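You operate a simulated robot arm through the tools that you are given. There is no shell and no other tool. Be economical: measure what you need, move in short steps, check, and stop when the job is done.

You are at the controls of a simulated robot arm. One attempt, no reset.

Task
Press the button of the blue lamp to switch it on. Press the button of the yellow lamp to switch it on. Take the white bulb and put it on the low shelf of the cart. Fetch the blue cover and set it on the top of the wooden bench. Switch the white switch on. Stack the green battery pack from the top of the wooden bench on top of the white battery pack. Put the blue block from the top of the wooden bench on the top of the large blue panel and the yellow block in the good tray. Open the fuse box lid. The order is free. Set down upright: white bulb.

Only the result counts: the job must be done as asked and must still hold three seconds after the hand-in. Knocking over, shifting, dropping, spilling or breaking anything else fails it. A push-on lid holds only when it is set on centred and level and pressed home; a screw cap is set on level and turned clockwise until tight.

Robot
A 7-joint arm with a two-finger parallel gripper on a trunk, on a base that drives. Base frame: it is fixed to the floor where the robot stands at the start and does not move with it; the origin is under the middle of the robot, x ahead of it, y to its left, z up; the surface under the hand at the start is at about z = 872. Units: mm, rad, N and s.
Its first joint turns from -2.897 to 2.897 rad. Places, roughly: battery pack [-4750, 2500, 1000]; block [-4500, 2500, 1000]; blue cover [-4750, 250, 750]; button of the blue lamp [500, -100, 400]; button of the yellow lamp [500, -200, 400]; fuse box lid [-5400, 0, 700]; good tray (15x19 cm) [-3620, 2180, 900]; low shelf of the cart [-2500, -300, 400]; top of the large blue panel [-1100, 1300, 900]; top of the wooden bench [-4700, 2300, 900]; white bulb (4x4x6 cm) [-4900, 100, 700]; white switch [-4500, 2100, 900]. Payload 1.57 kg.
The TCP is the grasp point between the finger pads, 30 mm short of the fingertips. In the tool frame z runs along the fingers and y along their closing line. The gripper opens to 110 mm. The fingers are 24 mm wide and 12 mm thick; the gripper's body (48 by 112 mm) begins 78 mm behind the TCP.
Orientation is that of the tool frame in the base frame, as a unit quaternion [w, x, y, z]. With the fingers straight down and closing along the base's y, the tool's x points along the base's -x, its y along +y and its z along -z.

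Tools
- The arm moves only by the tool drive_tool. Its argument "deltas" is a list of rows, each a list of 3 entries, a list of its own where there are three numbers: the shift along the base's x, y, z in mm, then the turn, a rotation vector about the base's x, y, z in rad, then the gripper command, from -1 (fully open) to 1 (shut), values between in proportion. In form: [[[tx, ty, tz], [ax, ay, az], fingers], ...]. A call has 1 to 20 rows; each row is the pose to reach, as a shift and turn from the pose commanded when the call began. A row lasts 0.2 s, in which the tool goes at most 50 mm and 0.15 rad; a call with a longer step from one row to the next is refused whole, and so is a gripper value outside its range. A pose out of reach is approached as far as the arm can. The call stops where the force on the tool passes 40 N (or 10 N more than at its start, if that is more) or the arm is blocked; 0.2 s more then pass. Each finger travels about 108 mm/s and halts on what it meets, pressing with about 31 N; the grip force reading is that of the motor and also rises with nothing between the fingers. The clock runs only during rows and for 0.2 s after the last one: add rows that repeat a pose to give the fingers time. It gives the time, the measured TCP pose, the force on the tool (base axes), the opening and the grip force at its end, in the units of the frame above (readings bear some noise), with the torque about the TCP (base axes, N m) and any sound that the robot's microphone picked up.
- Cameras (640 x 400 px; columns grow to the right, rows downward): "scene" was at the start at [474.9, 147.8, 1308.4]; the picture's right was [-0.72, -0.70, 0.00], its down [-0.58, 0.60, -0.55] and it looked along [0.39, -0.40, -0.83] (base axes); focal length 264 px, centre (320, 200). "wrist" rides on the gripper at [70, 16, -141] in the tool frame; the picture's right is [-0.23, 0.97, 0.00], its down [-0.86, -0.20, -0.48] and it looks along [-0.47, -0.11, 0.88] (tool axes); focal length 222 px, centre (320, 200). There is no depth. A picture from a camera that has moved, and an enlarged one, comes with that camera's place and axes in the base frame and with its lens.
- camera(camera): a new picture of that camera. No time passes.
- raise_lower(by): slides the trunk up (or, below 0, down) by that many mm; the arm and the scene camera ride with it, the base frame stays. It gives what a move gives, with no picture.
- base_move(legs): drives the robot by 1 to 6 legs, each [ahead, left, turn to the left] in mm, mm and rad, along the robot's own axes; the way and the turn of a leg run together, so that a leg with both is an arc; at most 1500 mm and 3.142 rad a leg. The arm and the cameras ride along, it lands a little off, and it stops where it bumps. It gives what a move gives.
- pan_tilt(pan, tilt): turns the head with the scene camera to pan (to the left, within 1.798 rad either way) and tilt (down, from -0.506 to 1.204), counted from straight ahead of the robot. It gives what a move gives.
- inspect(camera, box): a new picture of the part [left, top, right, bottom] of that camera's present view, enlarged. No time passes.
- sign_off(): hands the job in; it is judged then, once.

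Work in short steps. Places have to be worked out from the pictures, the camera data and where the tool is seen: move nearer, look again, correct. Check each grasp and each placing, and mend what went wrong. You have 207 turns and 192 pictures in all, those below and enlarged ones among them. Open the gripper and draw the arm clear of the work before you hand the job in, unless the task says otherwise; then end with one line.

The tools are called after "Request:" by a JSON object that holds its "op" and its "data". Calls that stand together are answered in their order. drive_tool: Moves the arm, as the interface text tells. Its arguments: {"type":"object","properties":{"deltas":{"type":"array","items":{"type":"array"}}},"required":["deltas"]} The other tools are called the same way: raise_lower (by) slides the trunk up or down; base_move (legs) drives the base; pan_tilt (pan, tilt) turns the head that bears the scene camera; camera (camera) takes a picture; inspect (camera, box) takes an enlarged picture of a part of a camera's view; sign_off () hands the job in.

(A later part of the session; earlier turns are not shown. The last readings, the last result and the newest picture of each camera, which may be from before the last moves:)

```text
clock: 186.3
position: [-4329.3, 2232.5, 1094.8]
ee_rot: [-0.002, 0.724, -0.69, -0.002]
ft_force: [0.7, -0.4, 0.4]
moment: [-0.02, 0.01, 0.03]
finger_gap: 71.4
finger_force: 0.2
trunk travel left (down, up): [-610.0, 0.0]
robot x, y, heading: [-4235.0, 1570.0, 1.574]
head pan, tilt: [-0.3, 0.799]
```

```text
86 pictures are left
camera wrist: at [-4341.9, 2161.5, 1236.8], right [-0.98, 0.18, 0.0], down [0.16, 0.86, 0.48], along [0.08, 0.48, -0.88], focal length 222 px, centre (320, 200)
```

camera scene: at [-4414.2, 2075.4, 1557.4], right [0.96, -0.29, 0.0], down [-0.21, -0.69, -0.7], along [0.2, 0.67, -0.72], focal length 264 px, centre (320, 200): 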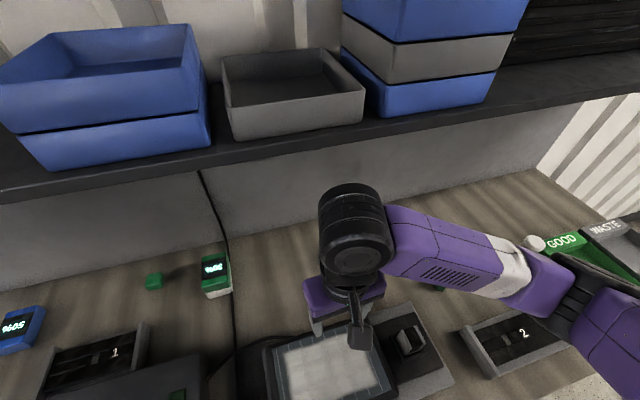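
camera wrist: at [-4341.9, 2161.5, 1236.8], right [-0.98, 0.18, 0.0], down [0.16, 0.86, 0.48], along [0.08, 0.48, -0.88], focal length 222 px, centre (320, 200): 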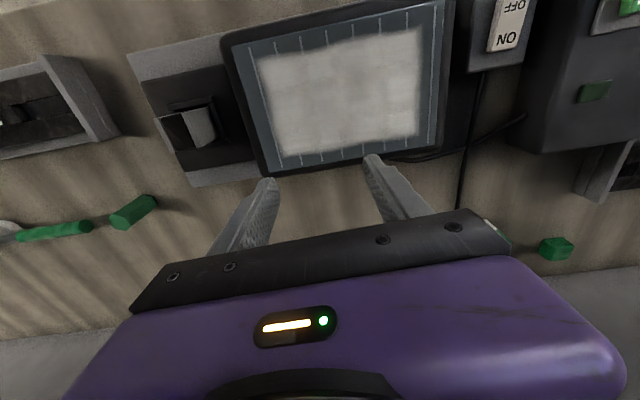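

The block is hidden behind the arm. I approach to y≈2360 at TCP 1000 and look with the wrist camera.

Request:
{"op": "drive_tool", "data": {"deltas": [[[20, 30, -20], [0, 0, -0.048], -0.3], [[40, 60, -45], [0, 0, -0.048], -0.3], [[50, 75, -85], [0, 0, -0.048], -0.3], [[51, 100, -98], [0, 0, -0.048], -0.3], [[51, 130, -98], [0, 0, -0.048], -0.3], [[51, 130, -98], [0, 0, -0.048], -0.3]]}}

Request:
{"op": "camera", "data": {"camera": "wrist"}}

```text
clock: 187.7
position: [-4277.9, 2363.2, 992.2]
ee_rot: [-0.002, 0.708, -0.706, -0.002]
ft_force: [-0.1, -1.0, -0.5]
moment: [-0.01, -0.03, 0.0]
finger_gap: 71.5
finger_force: 0.1
trunk travel left (down, up): [-610.0, 0.0]
robot x, y, heading: [-4239.2, 1571.7, 1.57]
head pan, tilt: [-0.3, 0.799]
```

```text
85 pictures are left
camera wrist: at [-4294.7, 2293.7, 1135.2], right [-0.97, 0.22, 0.0], down [0.2, 0.85, 0.48], along [0.11, 0.47, -0.88], focal length 222 px, centre (320, 200)
```

wrist: 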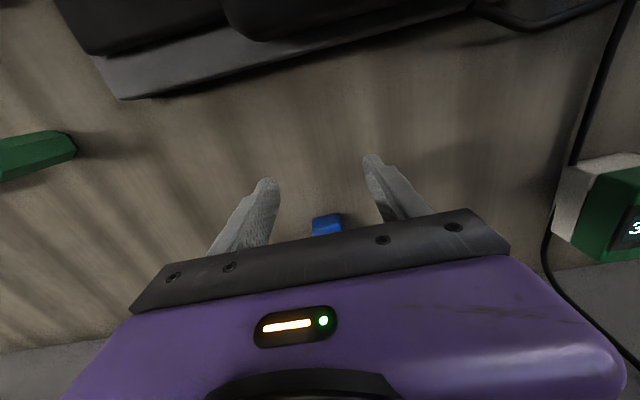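

Request:
{"op": "drive_tool", "data": {"deltas": [[[4, 45, -5], [0, 0, 0], -0.3], [[7, 88, -8], [0, 0, 0], -0.3], [[7, 88, -30], [0, 0, 0], -0.3], [[7, 88, -46], [0, 0, 0], -0.3], [[7, 88, -46], [0, 0, 0], -0.3]]}}

Request:
{"op": "camera", "data": {"camera": "wrist"}}

```text
clock: 188.9
position: [-4270.8, 2449.4, 951.5]
ee_rot: [-0.001, 0.709, -0.705, -0.002]
ft_force: [-0.2, 0.6, -0.5]
moment: [-0.02, 0.04, 0.01]
finger_gap: 71.6
finger_force: 0.1
trunk travel left (down, up): [-610.0, 0.0]
robot x, y, heading: [-4232.0, 1573.1, 1.572]
head pan, tilt: [-0.3, 0.799]
```

```text
84 pictures are left
camera wrist: at [-4287.2, 2379.8, 1092.9], right [-0.97, 0.22, 0.0], down [0.2, 0.85, 0.48], along [0.11, 0.47, -0.88], focal length 222 px, centre (320, 200)
```

wrist: 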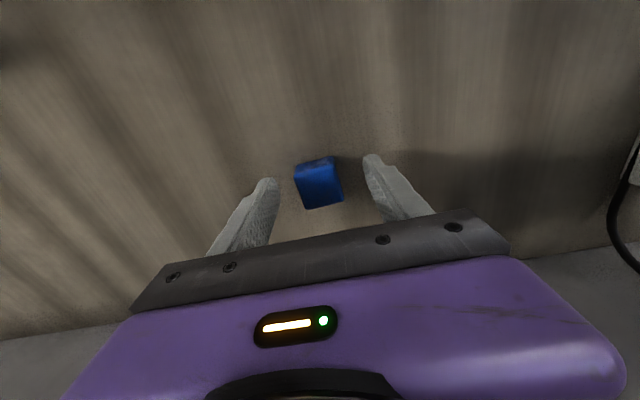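

Centred. I go down, grasp, lift and retract.

Request:
{"op": "drive_tool", "data": {"deltas": [[[0, 4, -10], [0, 0, 0], -0.3], [[0, 4, -15], [0, 0, 0], -0.3], [[0, 4, -15], [0, 0, 0], 0.2], [[0, 4, -15], [0, 0, 0], 0.7], [[0, 4, -15], [0, 0, 0], 0.8], [[0, 4, -15], [0, 0, 0], 0.8], [[0, 4, 15], [0, 0, 0], 0.8], [[0, 4, 45], [0, 0, 0], 0.8]]}}

Request:
{"op": "camera", "data": {"camera": "wrist"}}

```text
clock: 190.7
position: [-4271.6, 2455.3, 995.0]
ee_rot: [-0.001, 0.708, -0.706, -0.001]
ft_force: [0.6, 1.0, -0.1]
moment: [-0.01, 0.02, 0.02]
finger_gap: 34.9
finger_force: 31.5
trunk travel left (down, up): [-610.0, 0.0]
robot x, y, heading: [-4235.9, 1572.7, 1.574]
head pan, tilt: [-0.3, 0.799]
```

```text
83 pictures are left
camera wrist: at [-4286.9, 2385.0, 1137.2], right [-0.97, 0.22, 0.0], down [0.2, 0.85, 0.48], along [0.11, 0.47, -0.88], focal length 222 px, centre (320, 200)
```

wrist: 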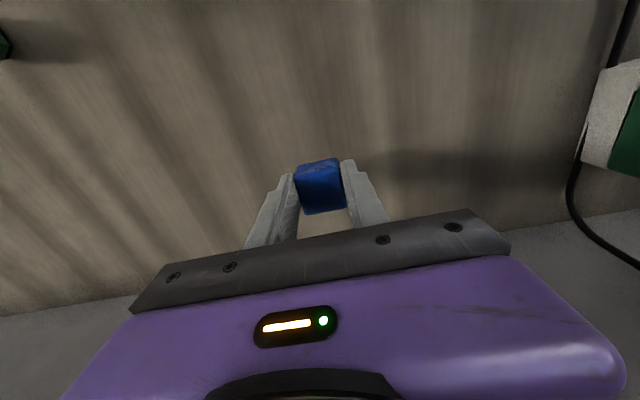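

Held. Retract below the shelf, then rise once clear.

Request:
{"op": "drive_tool", "data": {"deltas": [[[0, -40, 5], [0, 0, 0], 0.8], [[0, -80, 10], [0, 0, 0], 0.8], [[0, -120, 20], [0, 0, 0], 0.8], [[0, -160, 40], [0, 0, 0], 0.8], [[0, -195, 70], [0, 0, 0], 0.8], [[0, -225, 100], [0, 0, 0], 0.8], [[0, -255, 110], [0, 0, 0], 0.8], [[0, -255, 110], [0, 0, 0], 0.8]]}}

```text
clock: 192.5
position: [-4270.2, 2201.0, 1106.9]
ee_rot: [-0.002, 0.709, -0.705, -0.001]
ft_force: [-0.3, -0.6, -1.1]
moment: [-0.02, -0.02, 0.02]
finger_gap: 34.9
finger_force: 31.0
trunk travel left (down, up): [-610.0, 0.0]
robot x, y, heading: [-4235.9, 1575.5, 1.572]
head pan, tilt: [-0.3, 0.799]
```

I back away from the bench, turn to face +x, and begin the trip to the blue panel.

Request:
{"op": "base_move", "data": {"legs": [[-475, 0, 0], [0, 0, -1.57], [1400, -500, 0]]}}

Request:
{"op": "pan_tilt", "data": {"pan": 0.3, "tilt": 0.4}}

Request:
{"op": "camera", "data": {"camera": "scene"}}

```text
clock: 206.2
position: [-2170.5, 719.9, 1105.6]
ee_rot: [0.003, -0.028, 1.0, -0.001]
ft_force: [0.8, 0.1, -0.7]
moment: [0.0, 0.0, -0.03]
finger_gap: 34.9
finger_force: 31.5
trunk travel left (down, up): [-610.0, 0.0]
robot x, y, heading: [-2796.2, 652.6, 0.053]
head pan, tilt: [-0.3, 0.799]
```

```text
clock: 207.2
position: [-2170.7, 720.8, 1105.9]
ee_rot: [0.002, -0.028, 1.0, 0.0]
ft_force: [0.4, -0.2, 0.2]
moment: [-0.02, -0.01, 0.0]
finger_gap: 34.8
finger_force: 30.7
trunk travel left (down, up): [-610.0, 0.0]
robot x, y, heading: [-2796.6, 651.6, 0.056]
head pan, tilt: [0.3, 0.4]
```

```text
82 pictures are left
camera scene: at [-2295.0, 905.8, 1592.4], right [0.35, -0.94, 0.0], down [-0.37, -0.14, -0.92], along [0.86, 0.32, -0.39], focal length 264 px, centre (320, 200)
```

scene: 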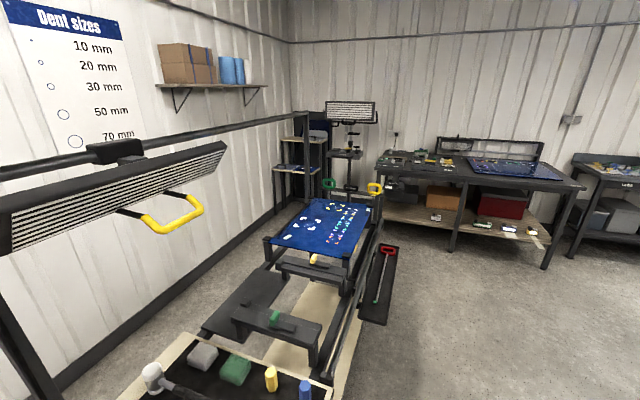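

The blue panel spans about x −1340..−780, y 1135..1550. I drive on along the aisle and turn to face it.

Request:
{"op": "base_move", "data": {"legs": [[1400, -310, -0.055], [220, 0, 0], [0, 0, 1.57]]}}

Request:
{"op": "pan_tilt", "data": {"pan": -0.1, "tilt": 0.6}}

Request:
{"op": "camera", "data": {"camera": "scene"}}

Request:
{"op": "camera", "data": {"camera": "wrist"}}

```text
clock: 219.2
position: [-1251.7, 1017.3, 1106.1]
ee_rot: [-0.003, 0.708, -0.707, -0.002]
ft_force: [-0.5, 0.6, 0.1]
moment: [0.01, 0.0, -0.02]
finger_gap: 35.2
finger_force: 31.5
trunk travel left (down, up): [-610.0, 0.0]
robot x, y, heading: [-1215.1, 394.4, 1.573]
head pan, tilt: [0.3, 0.4]
```

```text
clock: 220.1
position: [-1253.6, 1017.9, 1106.3]
ee_rot: [-0.001, 0.708, -0.706, -0.002]
ft_force: [-0.6, -0.1, -0.2]
moment: [-0.04, -0.05, 0.02]
finger_gap: 35.0
finger_force: 30.5
trunk travel left (down, up): [-610.0, 0.0]
robot x, y, heading: [-1220.7, 391.2, 1.574]
head pan, tilt: [-0.099, 0.6]
```

```text
81 pictures are left
camera scene: at [-1411.4, 904.4, 1574.3], right [1.0, -0.1, 0.0], down [-0.05, -0.56, -0.83], along [0.08, 0.82, -0.56], focal length 264 px, centre (320, 200)
```

scene: 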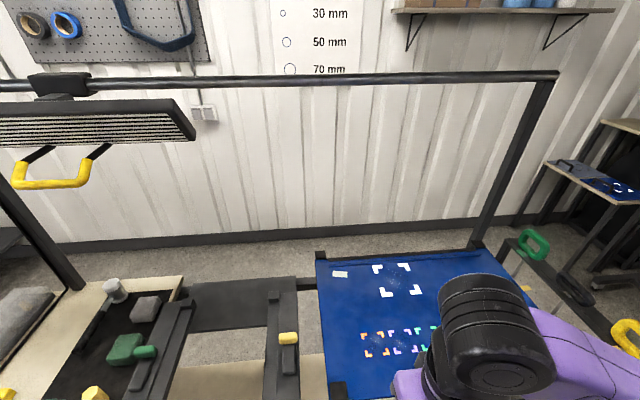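

```text
80 pictures are left
camera wrist: at [-1268.1, 948.4, 1249.4], right [-0.97, 0.22, 0.0], down [0.2, 0.85, 0.48], along [0.11, 0.47, -0.88], focal length 222 px, centre (320, 200)
```

wrist: 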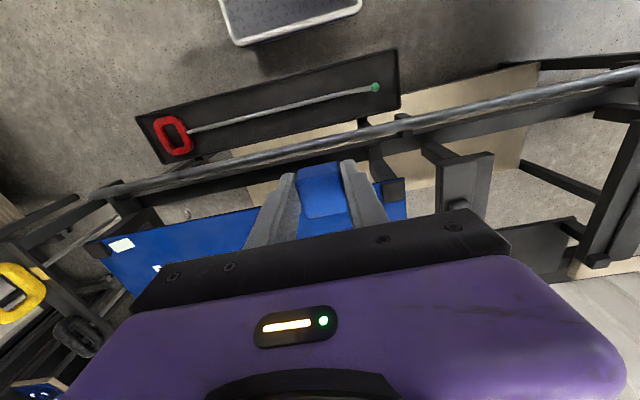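

I move the base ahead 120 mm, then place the block around (−1185,1300) on the panel.

Request:
{"op": "base_move", "data": {"legs": [[120, 0, 0]]}}

Request:
{"op": "drive_tool", "data": {"deltas": [[[18, 40, 0], [0, 0, 0], 0.8], [[36, 80, 0], [0, 0, 0], 0.8], [[54, 120, 0], [0, 0, 0], 0.8], [[70, 160, -10], [0, 0, 0], 0.8], [[70, 165, -50], [0, 0, 0], 0.8], [[70, 165, -90], [0, 0, 0], 0.8], [[70, 165, -110], [0, 0, 0], 0.8], [[70, 165, -110], [0, 0, 0], 0.8]]}}

Request:
{"op": "camera", "data": {"camera": "wrist"}}

Request:
{"op": "camera", "data": {"camera": "scene"}}

```text
clock: 221.3
position: [-1253.5, 1138.9, 1106.5]
ee_rot: [-0.001, 0.709, -0.706, -0.002]
ft_force: [0.9, 0.3, -0.5]
moment: [0.03, 0.0, -0.03]
finger_gap: 34.8
finger_force: 30.7
trunk travel left (down, up): [-610.0, 0.0]
robot x, y, heading: [-1219.4, 514.9, 1.574]
head pan, tilt: [-0.099, 0.6]
```

```text
clock: 223.1
position: [-1184.0, 1303.1, 993.0]
ee_rot: [-0.002, 0.708, -0.706, -0.002]
ft_force: [-0.3, 0.3, -0.8]
moment: [0.01, 0.0, 0.01]
finger_gap: 35.1
finger_force: 30.9
trunk travel left (down, up): [-610.0, 0.0]
robot x, y, heading: [-1215.4, 513.5, 1.571]
head pan, tilt: [-0.099, 0.6]
```

```text
79 pictures are left
camera wrist: at [-1198.5, 1234.0, 1135.6], right [-0.97, 0.22, 0.0], down [0.2, 0.85, 0.48], along [0.11, 0.47, -0.88], focal length 222 px, centre (320, 200)
```

wrist: 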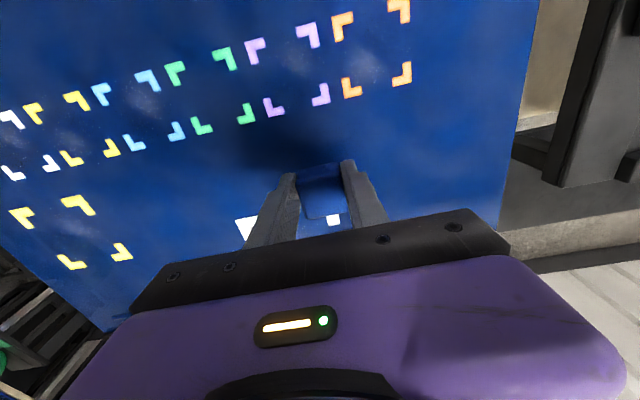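

```text
78 pictures are left
camera scene: at [-1411.9, 1025.6, 1574.2], right [1.0, -0.1, 0.0], down [-0.05, -0.56, -0.83], along [0.08, 0.82, -0.56], focal length 264 px, centre (320, 200)
```

scene: 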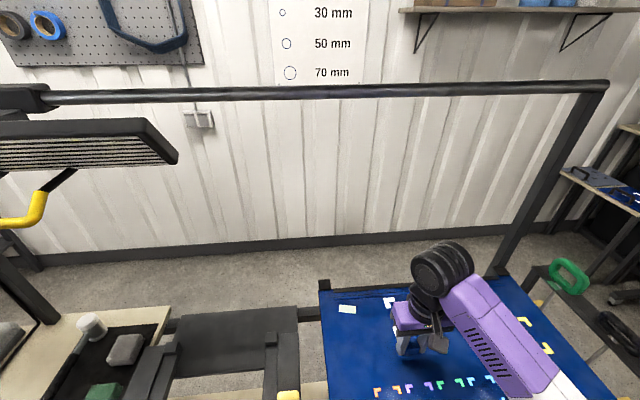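

The spot beneath is free panel. I lower till contact.

Request:
{"op": "drive_tool", "data": {"deltas": [[[0, -15, -20], [0, 0, 0], 0.8], [[0, -15, -38], [0, 0, 0], 0.8], [[0, -15, -46], [0, 0, 0], 0.8], [[0, -15, -51], [0, 0, 0], 0.8], [[0, -15, -55], [0, 0, 0], 0.8], [[0, -15, -59], [0, 0, 0], 0.8], [[0, -15, -63], [0, 0, 0], 0.8], [[0, -15, -67], [0, 0, 0], 0.8], [[0, -15, -71], [0, 0, 0], 0.8], [[0, -15, -75], [0, 0, 0], 0.8]]}}

```text
clock: 224.0
position: [-1183.7, 1290.4, 953.8]
ee_rot: [-0.005, 0.709, -0.705, -0.004]
ft_force: [-0.3, -9.8, 25.6]
moment: [-0.47, -0.01, 0.03]
finger_gap: 34.7
finger_force: 31.7
trunk travel left (down, up): [-610.0, 0.0]
robot x, y, heading: [-1217.7, 509.2, 1.569]
head pan, tilt: [-0.099, 0.6]
stopped in row 4: the force on the tool passed its limit at 48 N (the readings are from after the stop); the commanded pose is now the measured one
```

Contact (panel ≈ z 918). I release and lift.

Request:
{"op": "drive_tool", "data": {"deltas": [[[0, 0, 1], [0, 0, 0], 0.4], [[0, 0, 1], [0, 0, 0], 0], [[0, 0, 1], [0, 0, 0], 0], [[0, 0, 40], [0, 0, 0], 0], [[0, 0, 85], [0, 0, 0], 0], [[0, 0, 130], [0, 0, 0], 0], [[0, -40, 150], [0, 0, 0], 0], [[0, -85, 150], [0, 0, 0], 0], [[0, -130, 150], [0, 0, 0], 0]]}}

Request:
{"op": "camera", "data": {"camera": "scene"}}

```text
clock: 226.0
position: [-1181.1, 1158.6, 1101.4]
ee_rot: [-0.003, 0.708, -0.706, -0.003]
ft_force: [-0.7, 0.1, 0.8]
moment: [0.0, -0.02, -0.01]
finger_gap: 55.2
finger_force: 0.0
trunk travel left (down, up): [-610.0, 0.0]
robot x, y, heading: [-1219.0, 512.5, 1.571]
head pan, tilt: [-0.099, 0.6]
```

```text
77 pictures are left
camera scene: at [-1412.1, 1025.9, 1574.1], right [1.0, -0.1, 0.0], down [-0.05, -0.56, -0.82], along [0.08, 0.82, -0.57], focal length 264 px, centre (320, 200)
```

scene: 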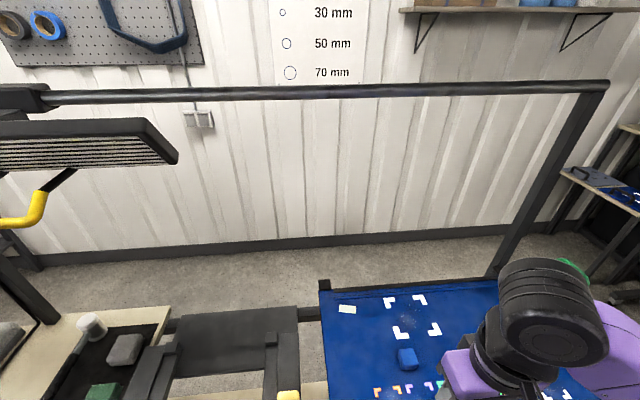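

Blue block is on the panel. Now toward the car, stopping beside the cart to see its low shelf.

Request:
{"op": "base_move", "data": {"legs": [[-60, 0, 0], [0, 0, 1.57], [1250, -150, 0]]}}

Request:
{"op": "pan_tilt", "data": {"pan": 1.4, "tilt": 0.7}}

Request:
{"op": "camera", "data": {"camera": "scene"}}

```text
clock: 236.9
position: [-3134.2, 619.2, 1102.3]
ee_rot: [0.0, 1.0, 0.004, -0.004]
ft_force: [0.5, 0.2, 0.0]
moment: [0.02, 0.01, -0.03]
finger_gap: 54.8
finger_force: 0.0
trunk travel left (down, up): [-610.0, 0.0]
robot x, y, heading: [-2487.0, 584.1, -3.135]
head pan, tilt: [-0.099, 0.6]
```

```text
clock: 238.5
position: [-3132.7, 619.1, 1103.1]
ee_rot: [0.0, 1.0, 0.004, -0.005]
ft_force: [0.7, -0.2, 1.0]
moment: [-0.02, -0.02, -0.02]
finger_gap: 54.8
finger_force: 0.1
trunk travel left (down, up): [-610.0, 0.0]
robot x, y, heading: [-2489.9, 585.6, -3.133]
head pan, tilt: [1.4, 0.7]
```

```text
76 pictures are left
camera scene: at [-2928.2, 297.4, 1565.7], right [-0.99, 0.16, 0.0], down [0.11, 0.64, -0.77], along [-0.12, -0.75, -0.64], focal length 264 px, centre (320, 200)
```

scene: 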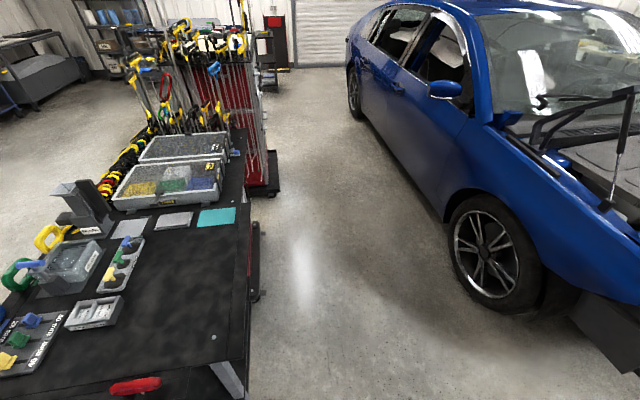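

I lower the trunk to look under the cart top from this side.

Request:
{"op": "raise_lower", "data": {"by": -400}}

Request:
{"op": "raise_lower", "data": {"by": -200}}

Request:
{"op": "pan_tilt", "data": {"pan": 1.75, "tilt": 0.6}}

Request:
{"op": "camera", "data": {"camera": "scene"}}

```text
clock: 242.3
position: [-3132.8, 619.7, 701.9]
ee_rot: [0.0, 1.0, 0.004, -0.005]
ft_force: [-0.5, 0.4, -0.2]
moment: [0.01, 0.01, -0.01]
finger_gap: 54.9
finger_force: 0.0
trunk travel left (down, up): [-210.0, 400.0]
robot x, y, heading: [-2484.9, 586.0, -3.132]
head pan, tilt: [1.4, 0.7]
```

```text
clock: 244.5
position: [-3134.2, 620.0, 501.0]
ee_rot: [0.0, 1.0, 0.004, -0.004]
ft_force: [-0.2, 0.3, -0.6]
moment: [0.02, 0.02, 0.01]
finger_gap: 55.1
finger_force: 0.1
trunk travel left (down, up): [-10.0, 600.0]
robot x, y, heading: [-2486.9, 585.0, -3.133]
head pan, tilt: [1.4, 0.7]
```

```text
clock: 245.3
position: [-3133.2, 619.2, 502.1]
ee_rot: [0.0, 1.0, 0.005, -0.004]
ft_force: [0.1, 0.5, -0.2]
moment: [-0.03, -0.02, 0.01]
finger_gap: 55.1
finger_force: 0.1
trunk travel left (down, up): [-10.0, 600.0]
robot x, y, heading: [-2487.1, 585.0, -3.135]
head pan, tilt: [1.751, 0.6]
```

```text
75 pictures are left
camera scene: at [-2897.9, 294.4, 974.3], right [-0.98, -0.19, 0.0], down [-0.1, 0.56, -0.82], along [0.15, -0.81, -0.57], focal length 264 px, centre (320, 200)
```

scene: 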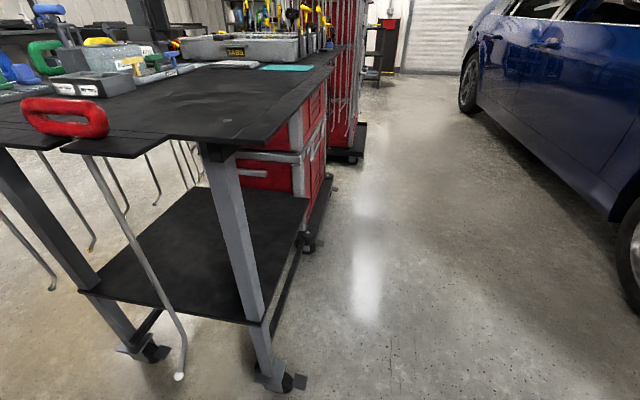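

Low shelf: x −2710..−2230, y −510..−15, z≈400, open from the −x side. I'll grasp the bulb with a tilted tool so it can be set under the cart's top. Raise the trunk and drive to the car.

Request:
{"op": "raise_lower", "data": {"by": 400}}

Request:
{"op": "raise_lower", "data": {"by": 190}}

Request:
{"op": "base_move", "data": {"legs": [[1000, -330, 0], [1450, 0, 0], [0, 0, 1.57]]}}

Request:
{"op": "pan_tilt", "data": {"pan": 0, "tilt": 0.75}}

Request:
{"op": "camera", "data": {"camera": "scene"}}

```text
clock: 249.1
position: [-3134.2, 619.8, 901.9]
ee_rot: [0.0, 1.0, 0.004, -0.004]
ft_force: [1.0, 0.0, -0.7]
moment: [-0.02, -0.02, 0.02]
finger_gap: 55.0
finger_force: 0.1
trunk travel left (down, up): [-410.0, 200.0]
robot x, y, heading: [-2482.6, 586.3, -3.135]
head pan, tilt: [1.751, 0.6]
```

```text
clock: 251.2
position: [-3134.5, 619.5, 1091.9]
ee_rot: [0.0, 1.0, 0.004, -0.004]
ft_force: [0.9, 0.0, 0.7]
moment: [0.02, 0.02, 0.02]
finger_gap: 55.0
finger_force: 0.0
trunk travel left (down, up): [-600.0, 10.0]
robot x, y, heading: [-2490.4, 584.9, -3.135]
head pan, tilt: [1.751, 0.6]
```

```text
clock: 267.2
position: [-4991.5, 361.5, 1091.8]
ee_rot: [0.002, 0.724, 0.69, -0.003]
ft_force: [0.4, 0.7, -0.3]
moment: [-0.02, -0.03, -0.03]
finger_gap: 55.1
finger_force: 0.0
trunk travel left (down, up): [-600.0, 10.0]
robot x, y, heading: [-4922.2, 1008.6, -1.621]
head pan, tilt: [1.751, 0.6]
```

```text
clock: 269.0
position: [-4994.3, 360.3, 1092.1]
ee_rot: [0.002, 0.724, 0.69, -0.003]
ft_force: [0.7, 0.1, 0.3]
moment: [0.0, 0.0, 0.03]
finger_gap: 55.1
finger_force: 0.1
trunk travel left (down, up): [-600.0, 10.0]
robot x, y, heading: [-4916.5, 1006.5, -1.62]
head pan, tilt: [0.0, 0.75]
```

```text
74 pictures are left
camera scene: at [-4749.2, 483.1, 1551.4], right [-1.0, 0.05, 0.0], down [0.03, 0.68, -0.73], along [-0.04, -0.73, -0.68], focal length 264 px, centre (320, 200)
```

scene: 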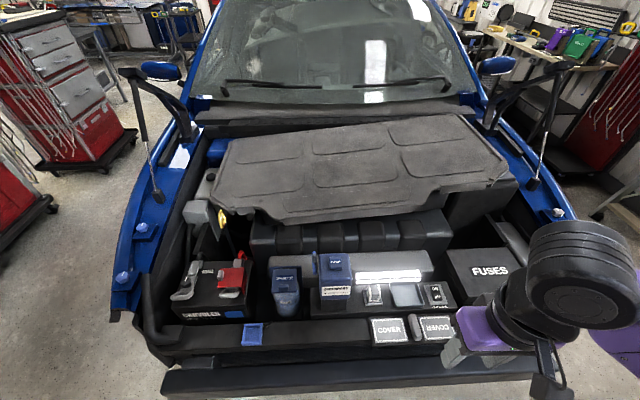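

I do the fuse box first: shift the base 400 mm to −x and look closely at its handle.

Request:
{"op": "base_move", "data": {"legs": [[0, -400, 0.05]]}}

Request:
{"op": "drive_tool", "data": {"deltas": [[[-30, 30, 0], [0, 0, 0], 0], [[-60, 60, 0], [0, 0, 0], 0.5], [[-90, 90, 0], [0, 0, 0], 1], [[-120, 120, 0], [0, 0, 0], 1]]}}

Request:
{"op": "raise_lower", "data": {"by": -170}}

Request:
{"op": "pan_tilt", "data": {"pan": -0.1, "tilt": 0.8}}

Request:
{"op": "camera", "data": {"camera": "scene"}}

Request:
{"op": "camera", "data": {"camera": "wrist"}}

```text
clock: 271.5
position: [-5363.9, 367.6, 1091.9]
ee_rot: [0.003, 0.706, 0.708, -0.004]
ft_force: [0.1, -0.6, -0.9]
moment: [0.01, 0.01, 0.02]
finger_gap: 55.0
finger_force: 0.1
trunk travel left (down, up): [-600.0, 10.0]
robot x, y, heading: [-5331.2, 1013.2, -1.574]
head pan, tilt: [0.0, 0.75]
```

```text
clock: 272.5
position: [-5484.0, 486.5, 1092.1]
ee_rot: [0.003, 0.705, 0.709, -0.002]
ft_force: [0.5, 0.0, -0.1]
moment: [0.04, 0.05, -0.02]
finger_gap: 0.0
finger_force: 20.7
trunk travel left (down, up): [-600.0, 10.0]
robot x, y, heading: [-5322.6, 1012.4, -1.568]
head pan, tilt: [0.0, 0.75]
```

```text
clock: 274.4
position: [-5482.4, 486.8, 920.3]
ee_rot: [0.003, 0.707, 0.708, -0.001]
ft_force: [-0.4, -0.3, -0.6]
moment: [0.02, 0.04, 0.01]
finger_gap: 0.2
finger_force: 21.3
trunk travel left (down, up): [-430.0, 180.0]
robot x, y, heading: [-5325.1, 1012.9, -1.573]
head pan, tilt: [0.0, 0.75]
```

```text
clock: 275.1
position: [-5484.5, 487.2, 923.4]
ee_rot: [0.003, 0.707, 0.708, -0.002]
ft_force: [-0.3, 0.0, -0.2]
moment: [0.0, -0.01, 0.02]
finger_gap: 0.0
finger_force: 21.6
trunk travel left (down, up): [-430.0, 180.0]
robot x, y, heading: [-5323.1, 1014.4, -1.569]
head pan, tilt: [-0.099, 0.799]
```

```text
73 pictures are left
camera scene: at [-5134.3, 505.3, 1377.4], right [-1.0, 0.1, 0.0], down [0.07, 0.71, -0.7], along [-0.07, -0.69, -0.72], focal length 264 px, centre (320, 200)
```

scene: 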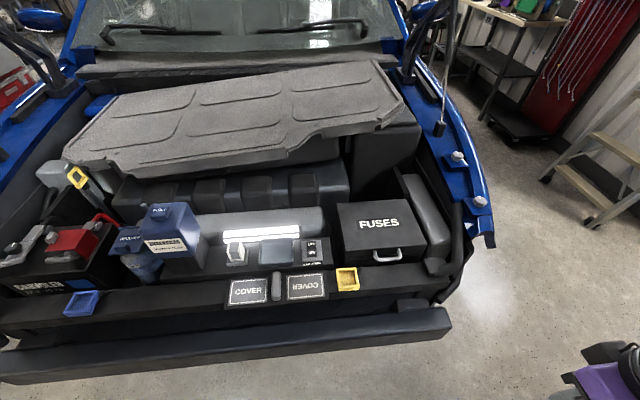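

```text
72 pictures are left
camera wrist: at [-5467.5, 558.0, 1064.2], right [0.97, -0.23, 0.0], down [-0.2, -0.85, 0.48], along [-0.11, -0.47, -0.87], focal length 222 px, centre (320, 200)
```

wrist: 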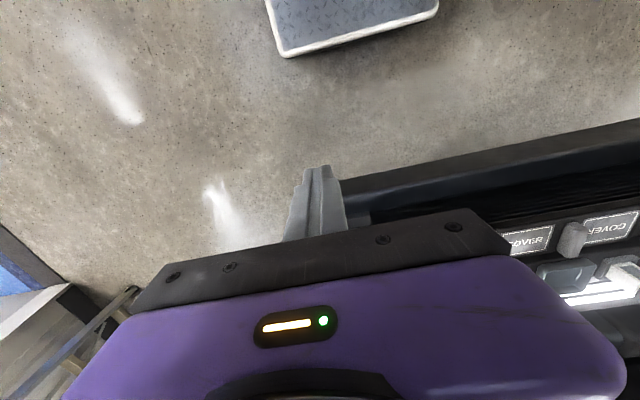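

Request:
{"op": "inspect", "data": {"camera": "scene", "box": [300, 180, 480, 300]}}

Request:
{"op": "inspect", "data": {"camera": "scene", "box": [190, 190, 350, 310]}}

```text
3.33 times, centred on (390, 240) of scene
camera zoom: at [-5134.3, 505.3, 1377.4], right [-1.0, 0.1, 0.0], down [0.07, 0.71, -0.7], along [-0.07, -0.69, -0.72], focal length 881 px, centre (87, 67)
```

zoom: 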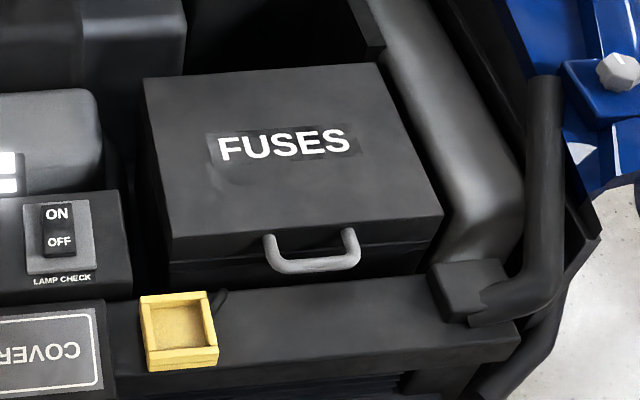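

```text
3.33 times, centred on (270, 250) of scene
camera zoom: at [-5134.3, 505.3, 1377.4], right [-1.0, 0.1, 0.0], down [0.07, 0.71, -0.7], along [-0.07, -0.69, -0.72], focal length 881 px, centre (487, 33)
```

zoom: 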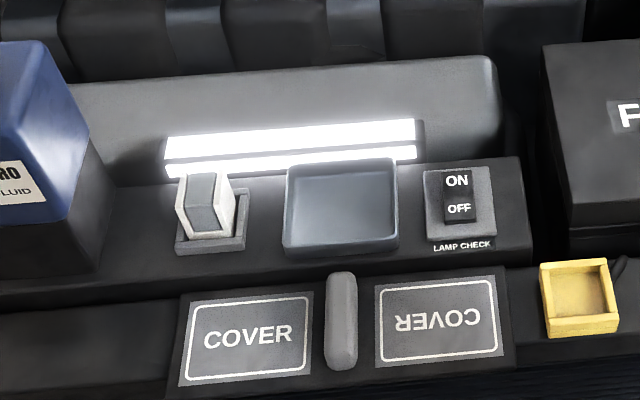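

Handle bar ≈(−5363,130,736), lid depth ~180 mm with hinge at y≈−70. I'll straddle the bar with fingers closing along y. First move the base 150 mm closer, then rotate the tool 90° while coming over the handle.

Request:
{"op": "base_move", "data": {"legs": [[150, 0, 0]]}}

Request:
{"op": "drive_tool", "data": {"deltas": [[[11, -18, 0], [0, 0, 0.143], 0.4], [[22, -36, 0], [0, 0, 0.286], 0.4], [[33, -54, 0], [0, 0, 0.429], 0.4], [[44, -72, 0], [0, 0, 0.571], 0.4], [[55, -90, 0], [0, 0, 0.714], 0.4], [[66, -108, 0], [0, 0, 0.857], 0.4], [[77, -126, 0], [0, 0, 1.0], 0.4], [[88, -144, 0], [0, 0, 1.143], 0.4], [[99, -162, 0], [0, 0, 1.286], 0.4], [[110, -180, 0], [0, 0, 1.429], 0.4], [[121, -205, 0], [0, 0, 1.571], 0.4], [[121, -205, 0], [0, 0, 1.571], 0.4]]}}

Request:
{"op": "camera", "data": {"camera": "wrist"}}

Request:
{"op": "camera", "data": {"camera": "scene"}}

```text
clock: 276.4
position: [-5481.5, 341.0, 921.8]
ee_rot: [0.003, 0.706, 0.708, -0.003]
ft_force: [0.0, 0.4, -0.3]
moment: [-0.01, 0.0, -0.01]
finger_gap: 0.1
finger_force: 21.5
trunk travel left (down, up): [-430.0, 180.0]
robot x, y, heading: [-5325.6, 867.2, -1.568]
head pan, tilt: [-0.099, 0.799]
```

```text
clock: 279.0
position: [-5359.5, 137.7, 921.4]
ee_rot: [0.003, -0.002, 1.0, 0.0]
ft_force: [-0.3, -0.1, -0.1]
moment: [-0.01, 0.0, 0.01]
finger_gap: 32.9
finger_force: 0.1
trunk travel left (down, up): [-430.0, 180.0]
robot x, y, heading: [-5326.8, 871.7, -1.567]
head pan, tilt: [-0.099, 0.799]
```

```text
69 pictures are left
camera wrist: at [-5430.7, 152.8, 1063.5], right [0.22, 0.98, 0.0], down [0.85, -0.2, 0.48], along [0.47, -0.11, -0.87], focal length 222 px, centre (320, 200)
```

wrist: 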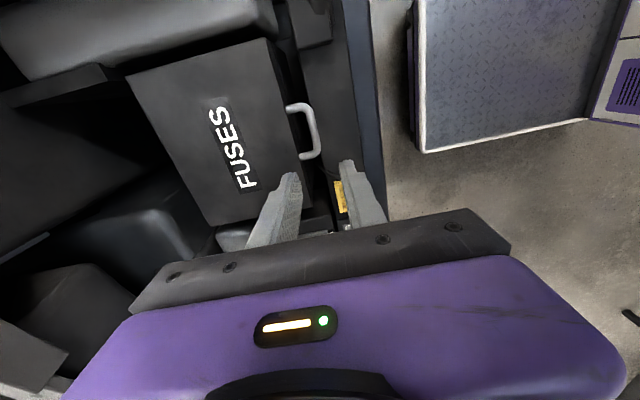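

```text
68 pictures are left
camera scene: at [-5133.0, 360.4, 1377.4], right [-1.0, 0.1, 0.0], down [0.07, 0.71, -0.7], along [-0.07, -0.69, -0.72], focal length 264 px, centre (320, 200)
```

scene: 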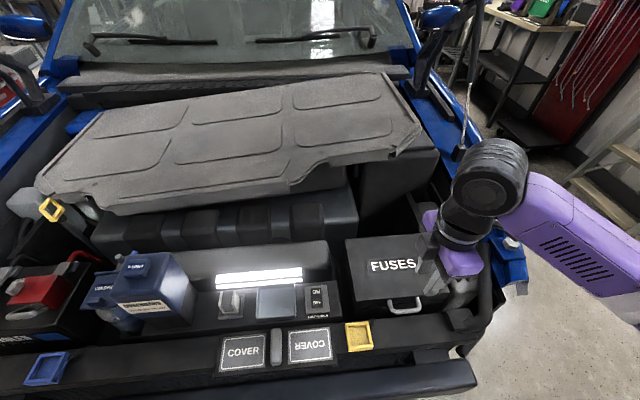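

Request:
{"op": "inspect", "data": {"camera": "wrist", "box": [220, 60, 400, 200]}}

```text
2.86 times, centred on (310, 130) of wrist
camera zoom: at [-5430.7, 152.8, 1063.5], right [0.22, 0.98, 0.0], down [0.85, -0.2, 0.48], along [0.47, -0.11, -0.87], focal length 635 px, centre (349, 400)
```

zoom: 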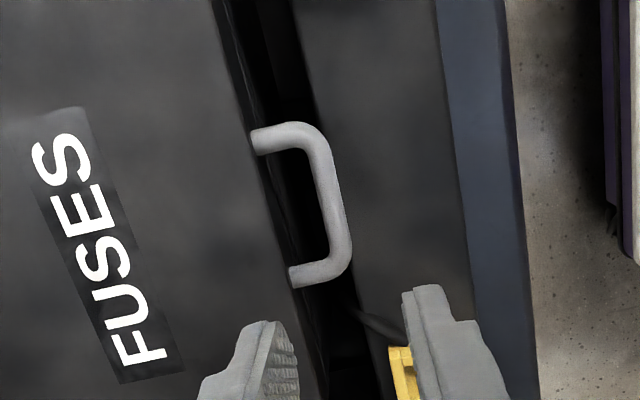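

U interior ≈23 mm; with a 22 mm gap centred on the bar (y≈128) the inner finger fits. I descend to just above it and verify.

Request:
{"op": "drive_tool", "data": {"deltas": [[[-3, -5, -40], [0, 0, 0], 0.6], [[-5, -10, -80], [0, 0, 0], 0.6], [[-5, -10, -120], [0, 0, 0], 0.6], [[-5, -10, -135], [0, 0, 0], 0.6], [[-5, -10, -135], [0, 0, 0], 0.6]]}}

Request:
{"op": "inspect", "data": {"camera": "wrist", "box": [220, 60, 420, 220]}}

Request:
{"op": "inspect", "data": {"camera": "scene", "box": [330, 220, 510, 340]}}

```text
clock: 280.2
position: [-5366.3, 127.0, 785.5]
ee_rot: [0.004, -0.002, 1.0, 0.001]
ft_force: [0.0, 0.4, 0.1]
moment: [0.01, -0.04, 0.01]
finger_gap: 22.1
finger_force: 0.1
trunk travel left (down, up): [-430.0, 180.0]
robot x, y, heading: [-5324.2, 866.8, -1.565]
head pan, tilt: [-0.099, 0.799]
```

```text
2.50 times, centred on (320, 140) of wrist
camera zoom: at [-5437.2, 142.5, 928.2], right [0.22, 0.97, 0.0], down [0.85, -0.2, 0.48], along [0.47, -0.11, -0.87], focal length 555 px, centre (320, 350)
```

zoom: 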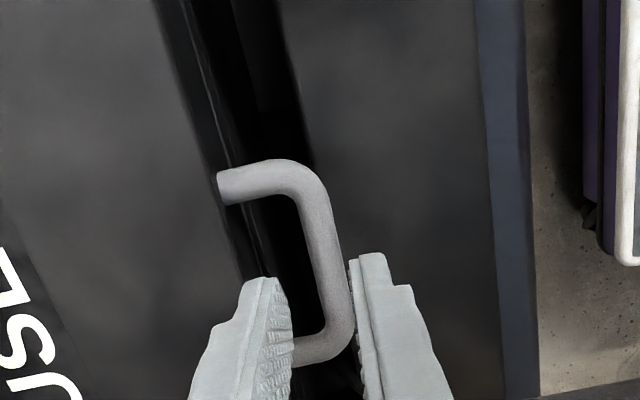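

```text
3.33 times, centred on (420, 280) of scene
camera zoom: at [-5133.0, 360.3, 1377.4], right [-1.0, 0.1, 0.0], down [0.07, 0.71, -0.7], along [-0.07, -0.69, -0.72], focal length 881 px, centre (-13, -67)
```

zoom: 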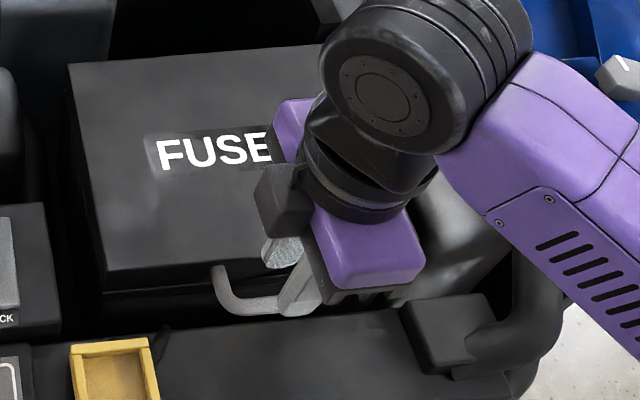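

Well aligned. I lower 27 mm and close on the bar.

Request:
{"op": "drive_tool", "data": {"deltas": [[[-2, 1.5, -10], [0, 0, 0], 0.6], [[-2, 1.5, -20], [0, 0, 0], 0.6], [[-2, 1.5, -27], [0, 0, 0], 0.6], [[-2, 1.5, -27], [0, 0, 0], 0.8], [[-2, 1.5, -27], [0, 0, 0], 1], [[-2, 1.5, -27], [0, 0, 0], 1]]}}

Request:
{"op": "inspect", "data": {"camera": "wrist", "box": [220, 60, 420, 220]}}

```text
clock: 281.6
position: [-5368.3, 128.4, 759.5]
ee_rot: [0.003, -0.003, 1.0, 0.001]
ft_force: [-1.4, 0.8, -1.2]
moment: [-0.01, -0.04, 0.73]
finger_gap: 11.0
finger_force: 28.4
trunk travel left (down, up): [-430.0, 180.0]
robot x, y, heading: [-5325.4, 865.8, -1.567]
head pan, tilt: [-0.099, 0.799]
```

```text
2.50 times, centred on (320, 140) of wrist
camera zoom: at [-5438.1, 144.2, 902.2], right [0.22, 0.97, 0.0], down [0.85, -0.2, 0.48], along [0.47, -0.11, -0.87], focal length 555 px, centre (320, 350)
```

zoom: 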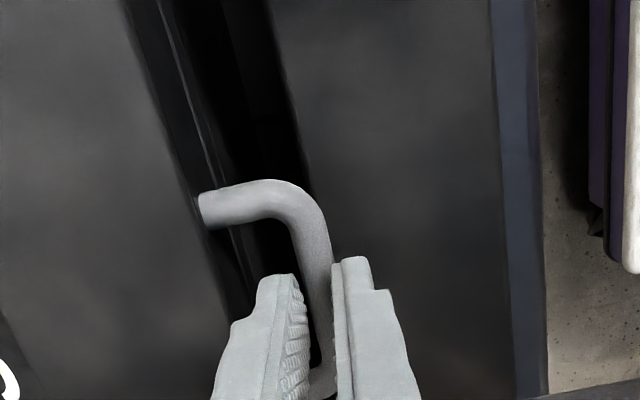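

Bar gripped (11 mm). I raise the lid along an arc about a hinge near y≈−70, first part.

Request:
{"op": "drive_tool", "data": {"deltas": [[[0, -0.5, 15], [0, 0, 0], 1], [[0, -2, 30], [0, 0, 0], 1], [[0, -5, 44], [0, 0, 0], 1], [[0, -9, 58], [0, 0, 0], 1], [[0, -14, 72], [0, 0, 0], 1], [[0, -20, 86], [0, 0, 0], 1]]}}

Request:
{"op": "camera", "data": {"camera": "wrist"}}

Request:
{"op": "camera", "data": {"camera": "scene"}}

```text
clock: 283.0
position: [-5369.1, 109.1, 846.7]
ee_rot: [0.003, -0.003, 1.0, 0.001]
ft_force: [0.5, 0.3, 0.0]
moment: [0.02, 0.0, 0.0]
finger_gap: 0.1
finger_force: 21.6
trunk travel left (down, up): [-430.0, 180.0]
robot x, y, heading: [-5322.1, 868.9, -1.565]
head pan, tilt: [-0.099, 0.799]
```

```text
63 pictures are left
camera wrist: at [-5439.0, 125.0, 989.3], right [0.22, 0.97, 0.0], down [0.85, -0.2, 0.48], along [0.47, -0.11, -0.87], focal length 222 px, centre (320, 200)
```

wrist: 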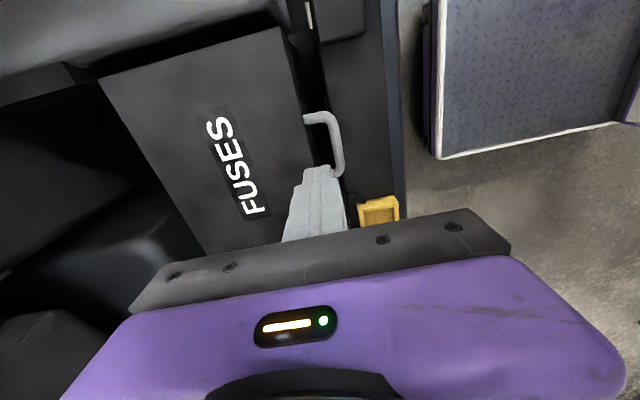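

```text
62 pictures are left
camera scene: at [-5133.1, 360.3, 1377.4], right [-1.0, 0.1, 0.0], down [0.07, 0.71, -0.7], along [-0.07, -0.69, -0.72], focal length 264 px, centre (320, 200)
```

scene: 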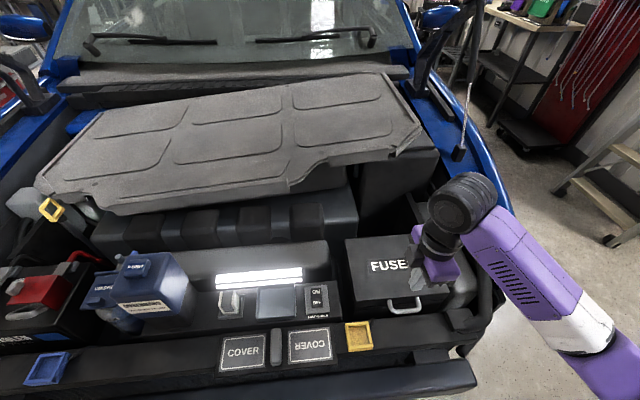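

The fingers slipped off and the lid dropped shut. A positive hook is better: tool nearly horizontal, closing vertically around the bar, then co-rotating as the lid opens. I rise, back the base 130 mm, then rotate the tool.

Request:
{"op": "drive_tool", "data": {"deltas": [[[0, 20, 30], [0, 0, 0], 1], [[0, 50, 50], [0, 0, 0], 0.6], [[0, 90, 60], [0, 0, 0], 0.4], [[0, 90, 60], [0, 0, 0], 0.4]]}}

Request:
{"op": "base_move", "data": {"legs": [[-130, 0, 0]]}}

Request:
{"op": "drive_tool", "data": {"deltas": [[[0, -8, 0], [-0.13, 0, 0], 0.4], [[0, -16, 0], [-0.26, 0, 0], 0.4], [[0, -24, 0], [-0.4, 0, 0], 0.4], [[0, -32, 0], [-0.53, 0, 0], 0.4], [[0, -40, 0], [-0.66, 0, 0], 0.4], [[0, -48, 0], [-0.8, 0, 0], 0.4], [[0, -56, 0], [-0.93, 0, 0], 0.4], [[0, -64, 0], [-1.06, 0, 0], 0.4], [[0, -72, 0], [-1.2, 0, 0], 0.4], [[0, -72, 0], [-1.2, 0, 0], 0.4]]}}

Request:
{"op": "camera", "data": {"camera": "wrist"}}

Request:
{"op": "camera", "data": {"camera": "scene"}}

```text
clock: 284.0
position: [-5367.2, 199.7, 905.7]
ee_rot: [0.004, -0.002, 1.0, 0.0]
ft_force: [-0.4, 0.2, 0.9]
moment: [0.04, 0.01, 0.01]
finger_gap: 32.9
finger_force: 0.0
trunk travel left (down, up): [-430.0, 180.0]
robot x, y, heading: [-5327.5, 871.6, -1.569]
head pan, tilt: [-0.099, 0.799]
```

```text
clock: 285.3
position: [-5369.8, 330.0, 906.2]
ee_rot: [0.004, 0.0, 1.0, 0.001]
ft_force: [-0.3, -0.9, -1.1]
moment: [0.0, 0.01, -0.03]
finger_gap: 33.1
finger_force: 0.0
trunk travel left (down, up): [-430.0, 180.0]
robot x, y, heading: [-5323.2, 997.7, -1.572]
head pan, tilt: [-0.099, 0.799]
```

```text
clock: 287.5
position: [-5367.8, 257.3, 905.3]
ee_rot: [0.002, -0.004, 0.826, -0.564]
ft_force: [0.4, -0.6, -0.4]
moment: [0.0, 0.0, 0.0]
finger_gap: 32.9
finger_force: 0.0
trunk travel left (down, up): [-430.0, 180.0]
robot x, y, heading: [-5325.3, 1002.4, -1.571]
head pan, tilt: [-0.099, 0.799]
```

```text
61 pictures are left
camera wrist: at [-5439.6, 395.4, 943.2], right [0.22, 0.36, -0.91], down [0.85, 0.38, 0.36], along [0.47, -0.85, -0.22], focal length 222 px, centre (320, 200)
```

wrist: 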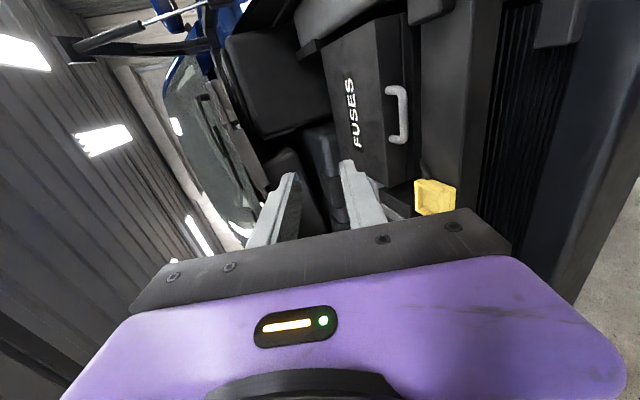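

```text
60 pictures are left
camera scene: at [-5134.2, 490.8, 1377.4], right [-1.0, 0.1, 0.0], down [0.07, 0.71, -0.7], along [-0.07, -0.69, -0.72], focal length 264 px, centre (320, 200)
```

scene: 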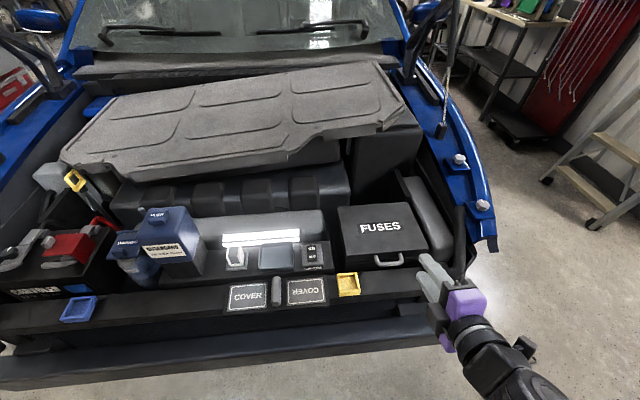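

The pose is reachable. I go to a pre-grasp in front of the bar (gap ~28 mm).

Request:
{"op": "drive_tool", "data": {"deltas": [[[0, -10, -35], [0, 0, 0], 0.45], [[0, -25, -70], [0, 0, 0], 0.49], [[0, -40, -105], [0, 0, 0], 0.49], [[0, -54, -132], [0, 0, 0], 0.49], [[0, -54, -132], [0, 0, 0], 0.49]]}}

Request:
{"op": "inspect", "data": {"camera": "wrist", "box": [240, 40, 480, 220]}}

Request:
{"op": "inspect", "data": {"camera": "scene", "box": [330, 200, 490, 310]}}

```text
clock: 288.7
position: [-5370.8, 200.3, 771.8]
ee_rot: [0.002, -0.004, 0.826, -0.564]
ft_force: [0.3, -0.4, 0.6]
moment: [-0.02, -0.02, 0.04]
finger_gap: 27.9
finger_force: 0.0
trunk travel left (down, up): [-430.0, 180.0]
robot x, y, heading: [-5326.8, 1000.4, -1.571]
head pan, tilt: [-0.099, 0.799]
```

```text
2.22 times, centred on (360, 130) of wrist
camera zoom: at [-5441.0, 339.2, 808.7], right [0.22, 0.36, -0.91], down [0.85, 0.38, 0.36], along [0.47, -0.85, -0.22], focal length 494 px, centre (231, 356)
```

zoom: 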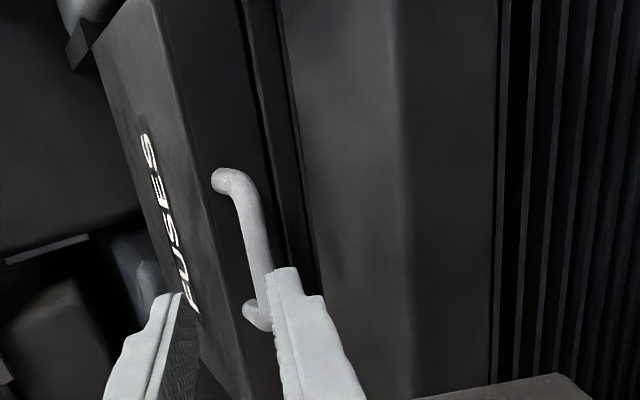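

```text
3.64 times, centred on (410, 255) of scene
camera zoom: at [-5134.2, 490.8, 1377.4], right [-1.0, 0.1, 0.0], down [0.07, 0.71, -0.7], along [-0.07, -0.69, -0.72], focal length 962 px, centre (-7, 0)
```

zoom: 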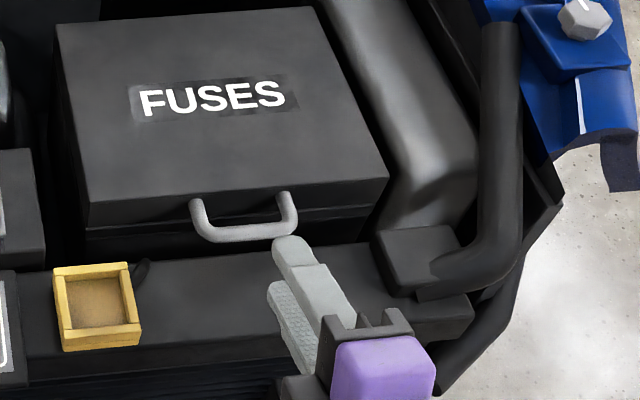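

From this view the bar is at z≈731, so I aim slightly lower, narrow the gap to 24 mm, and slide in slowly.

Request:
{"op": "drive_tool", "data": {"deltas": [[[2, -2, -9], [0, 0, 0], 0.56], [[2, -3, -10.5], [0, 0, 0], 0.56], [[2, -15, -15.1], [0, 0, 0], 0.56], [[2, -27, -19.7], [0, 0, 0], 0.56], [[2, -36, -23.2], [0, 0, 0], 0.56], [[2, -42, -25.5], [0, 0, 0], 0.56], [[2, -47, -27.4], [0, 0, 0], 0.56], [[2, -52, -29.3], [0, 0, 0], 0.56]]}}

Request:
{"op": "inspect", "data": {"camera": "wrist", "box": [240, 40, 480, 220]}}

Request:
{"op": "inspect", "data": {"camera": "scene", "box": [330, 200, 490, 310]}}

```text
clock: 290.5
position: [-5366.2, 152.2, 744.7]
ee_rot: [0.003, -0.003, 0.825, -0.565]
ft_force: [-0.2, 0.9, -0.7]
moment: [0.06, 0.02, 0.02]
finger_gap: 25.7
finger_force: 0.9
trunk travel left (down, up): [-430.0, 180.0]
robot x, y, heading: [-5323.5, 997.0, -1.572]
head pan, tilt: [-0.099, 0.799]
```

```text
2.22 times, centred on (360, 130) of wrist
camera zoom: at [-5437.6, 289.2, 782.3], right [0.23, 0.36, -0.91], down [0.85, 0.38, 0.36], along [0.47, -0.85, -0.22], focal length 494 px, centre (231, 356)
```

zoom: 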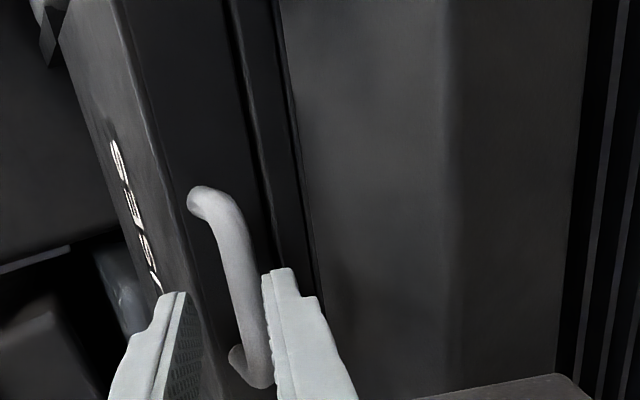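

```text
3.64 times, centred on (410, 255) of scene
camera zoom: at [-5134.2, 490.8, 1377.4], right [-1.0, 0.1, 0.0], down [0.07, 0.71, -0.7], along [-0.07, -0.69, -0.72], focal length 962 px, centre (-7, 0)
```

zoom: 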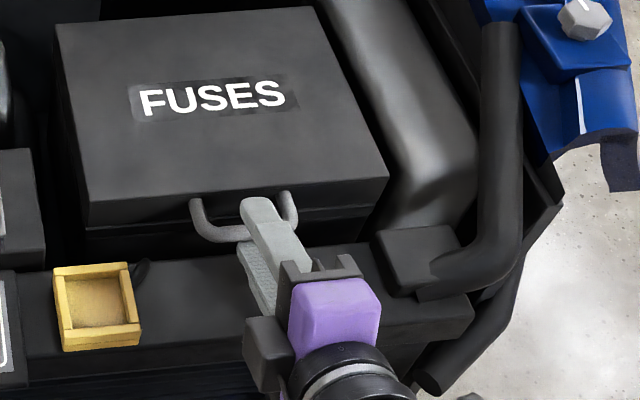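

The bar is between the fingers. I close on it.

Request:
{"op": "drive_tool", "data": {"deltas": [[[0, -2, -1], [0, 0, 0], 0.8], [[0, -3, -1], [0, 0, 0], 1], [[0, -3, -1], [0, 0, 0], 1], [[0, -3, -1], [0, 0, 0], 1]]}}

Request:
{"op": "inspect", "data": {"camera": "wrist", "box": [240, 40, 480, 220]}}

```text
clock: 291.5
position: [-5367.5, 149.7, 743.7]
ee_rot: [0.003, -0.003, 0.826, -0.564]
ft_force: [0.2, 21.5, 2.9]
moment: [0.15, 0.26, -0.08]
finger_gap: 11.5
finger_force: 29.3
trunk travel left (down, up): [-430.0, 180.0]
robot x, y, heading: [-5323.8, 999.8, -1.572]
head pan, tilt: [-0.099, 0.799]
```

```text
2.22 times, centred on (360, 130) of wrist
camera zoom: at [-5438.1, 286.9, 781.1], right [0.22, 0.36, -0.91], down [0.85, 0.38, 0.36], along [0.47, -0.85, -0.22], focal length 494 px, centre (231, 356)
```

zoom: 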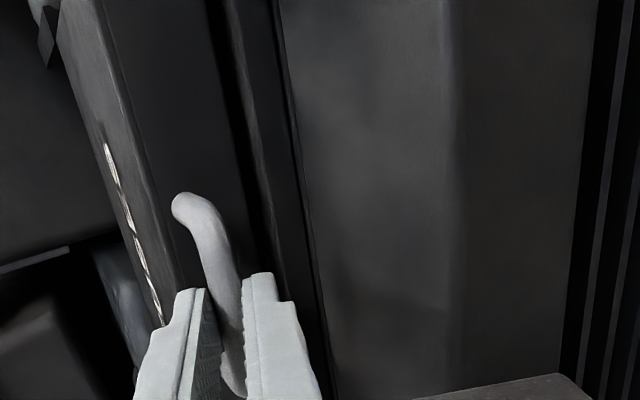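

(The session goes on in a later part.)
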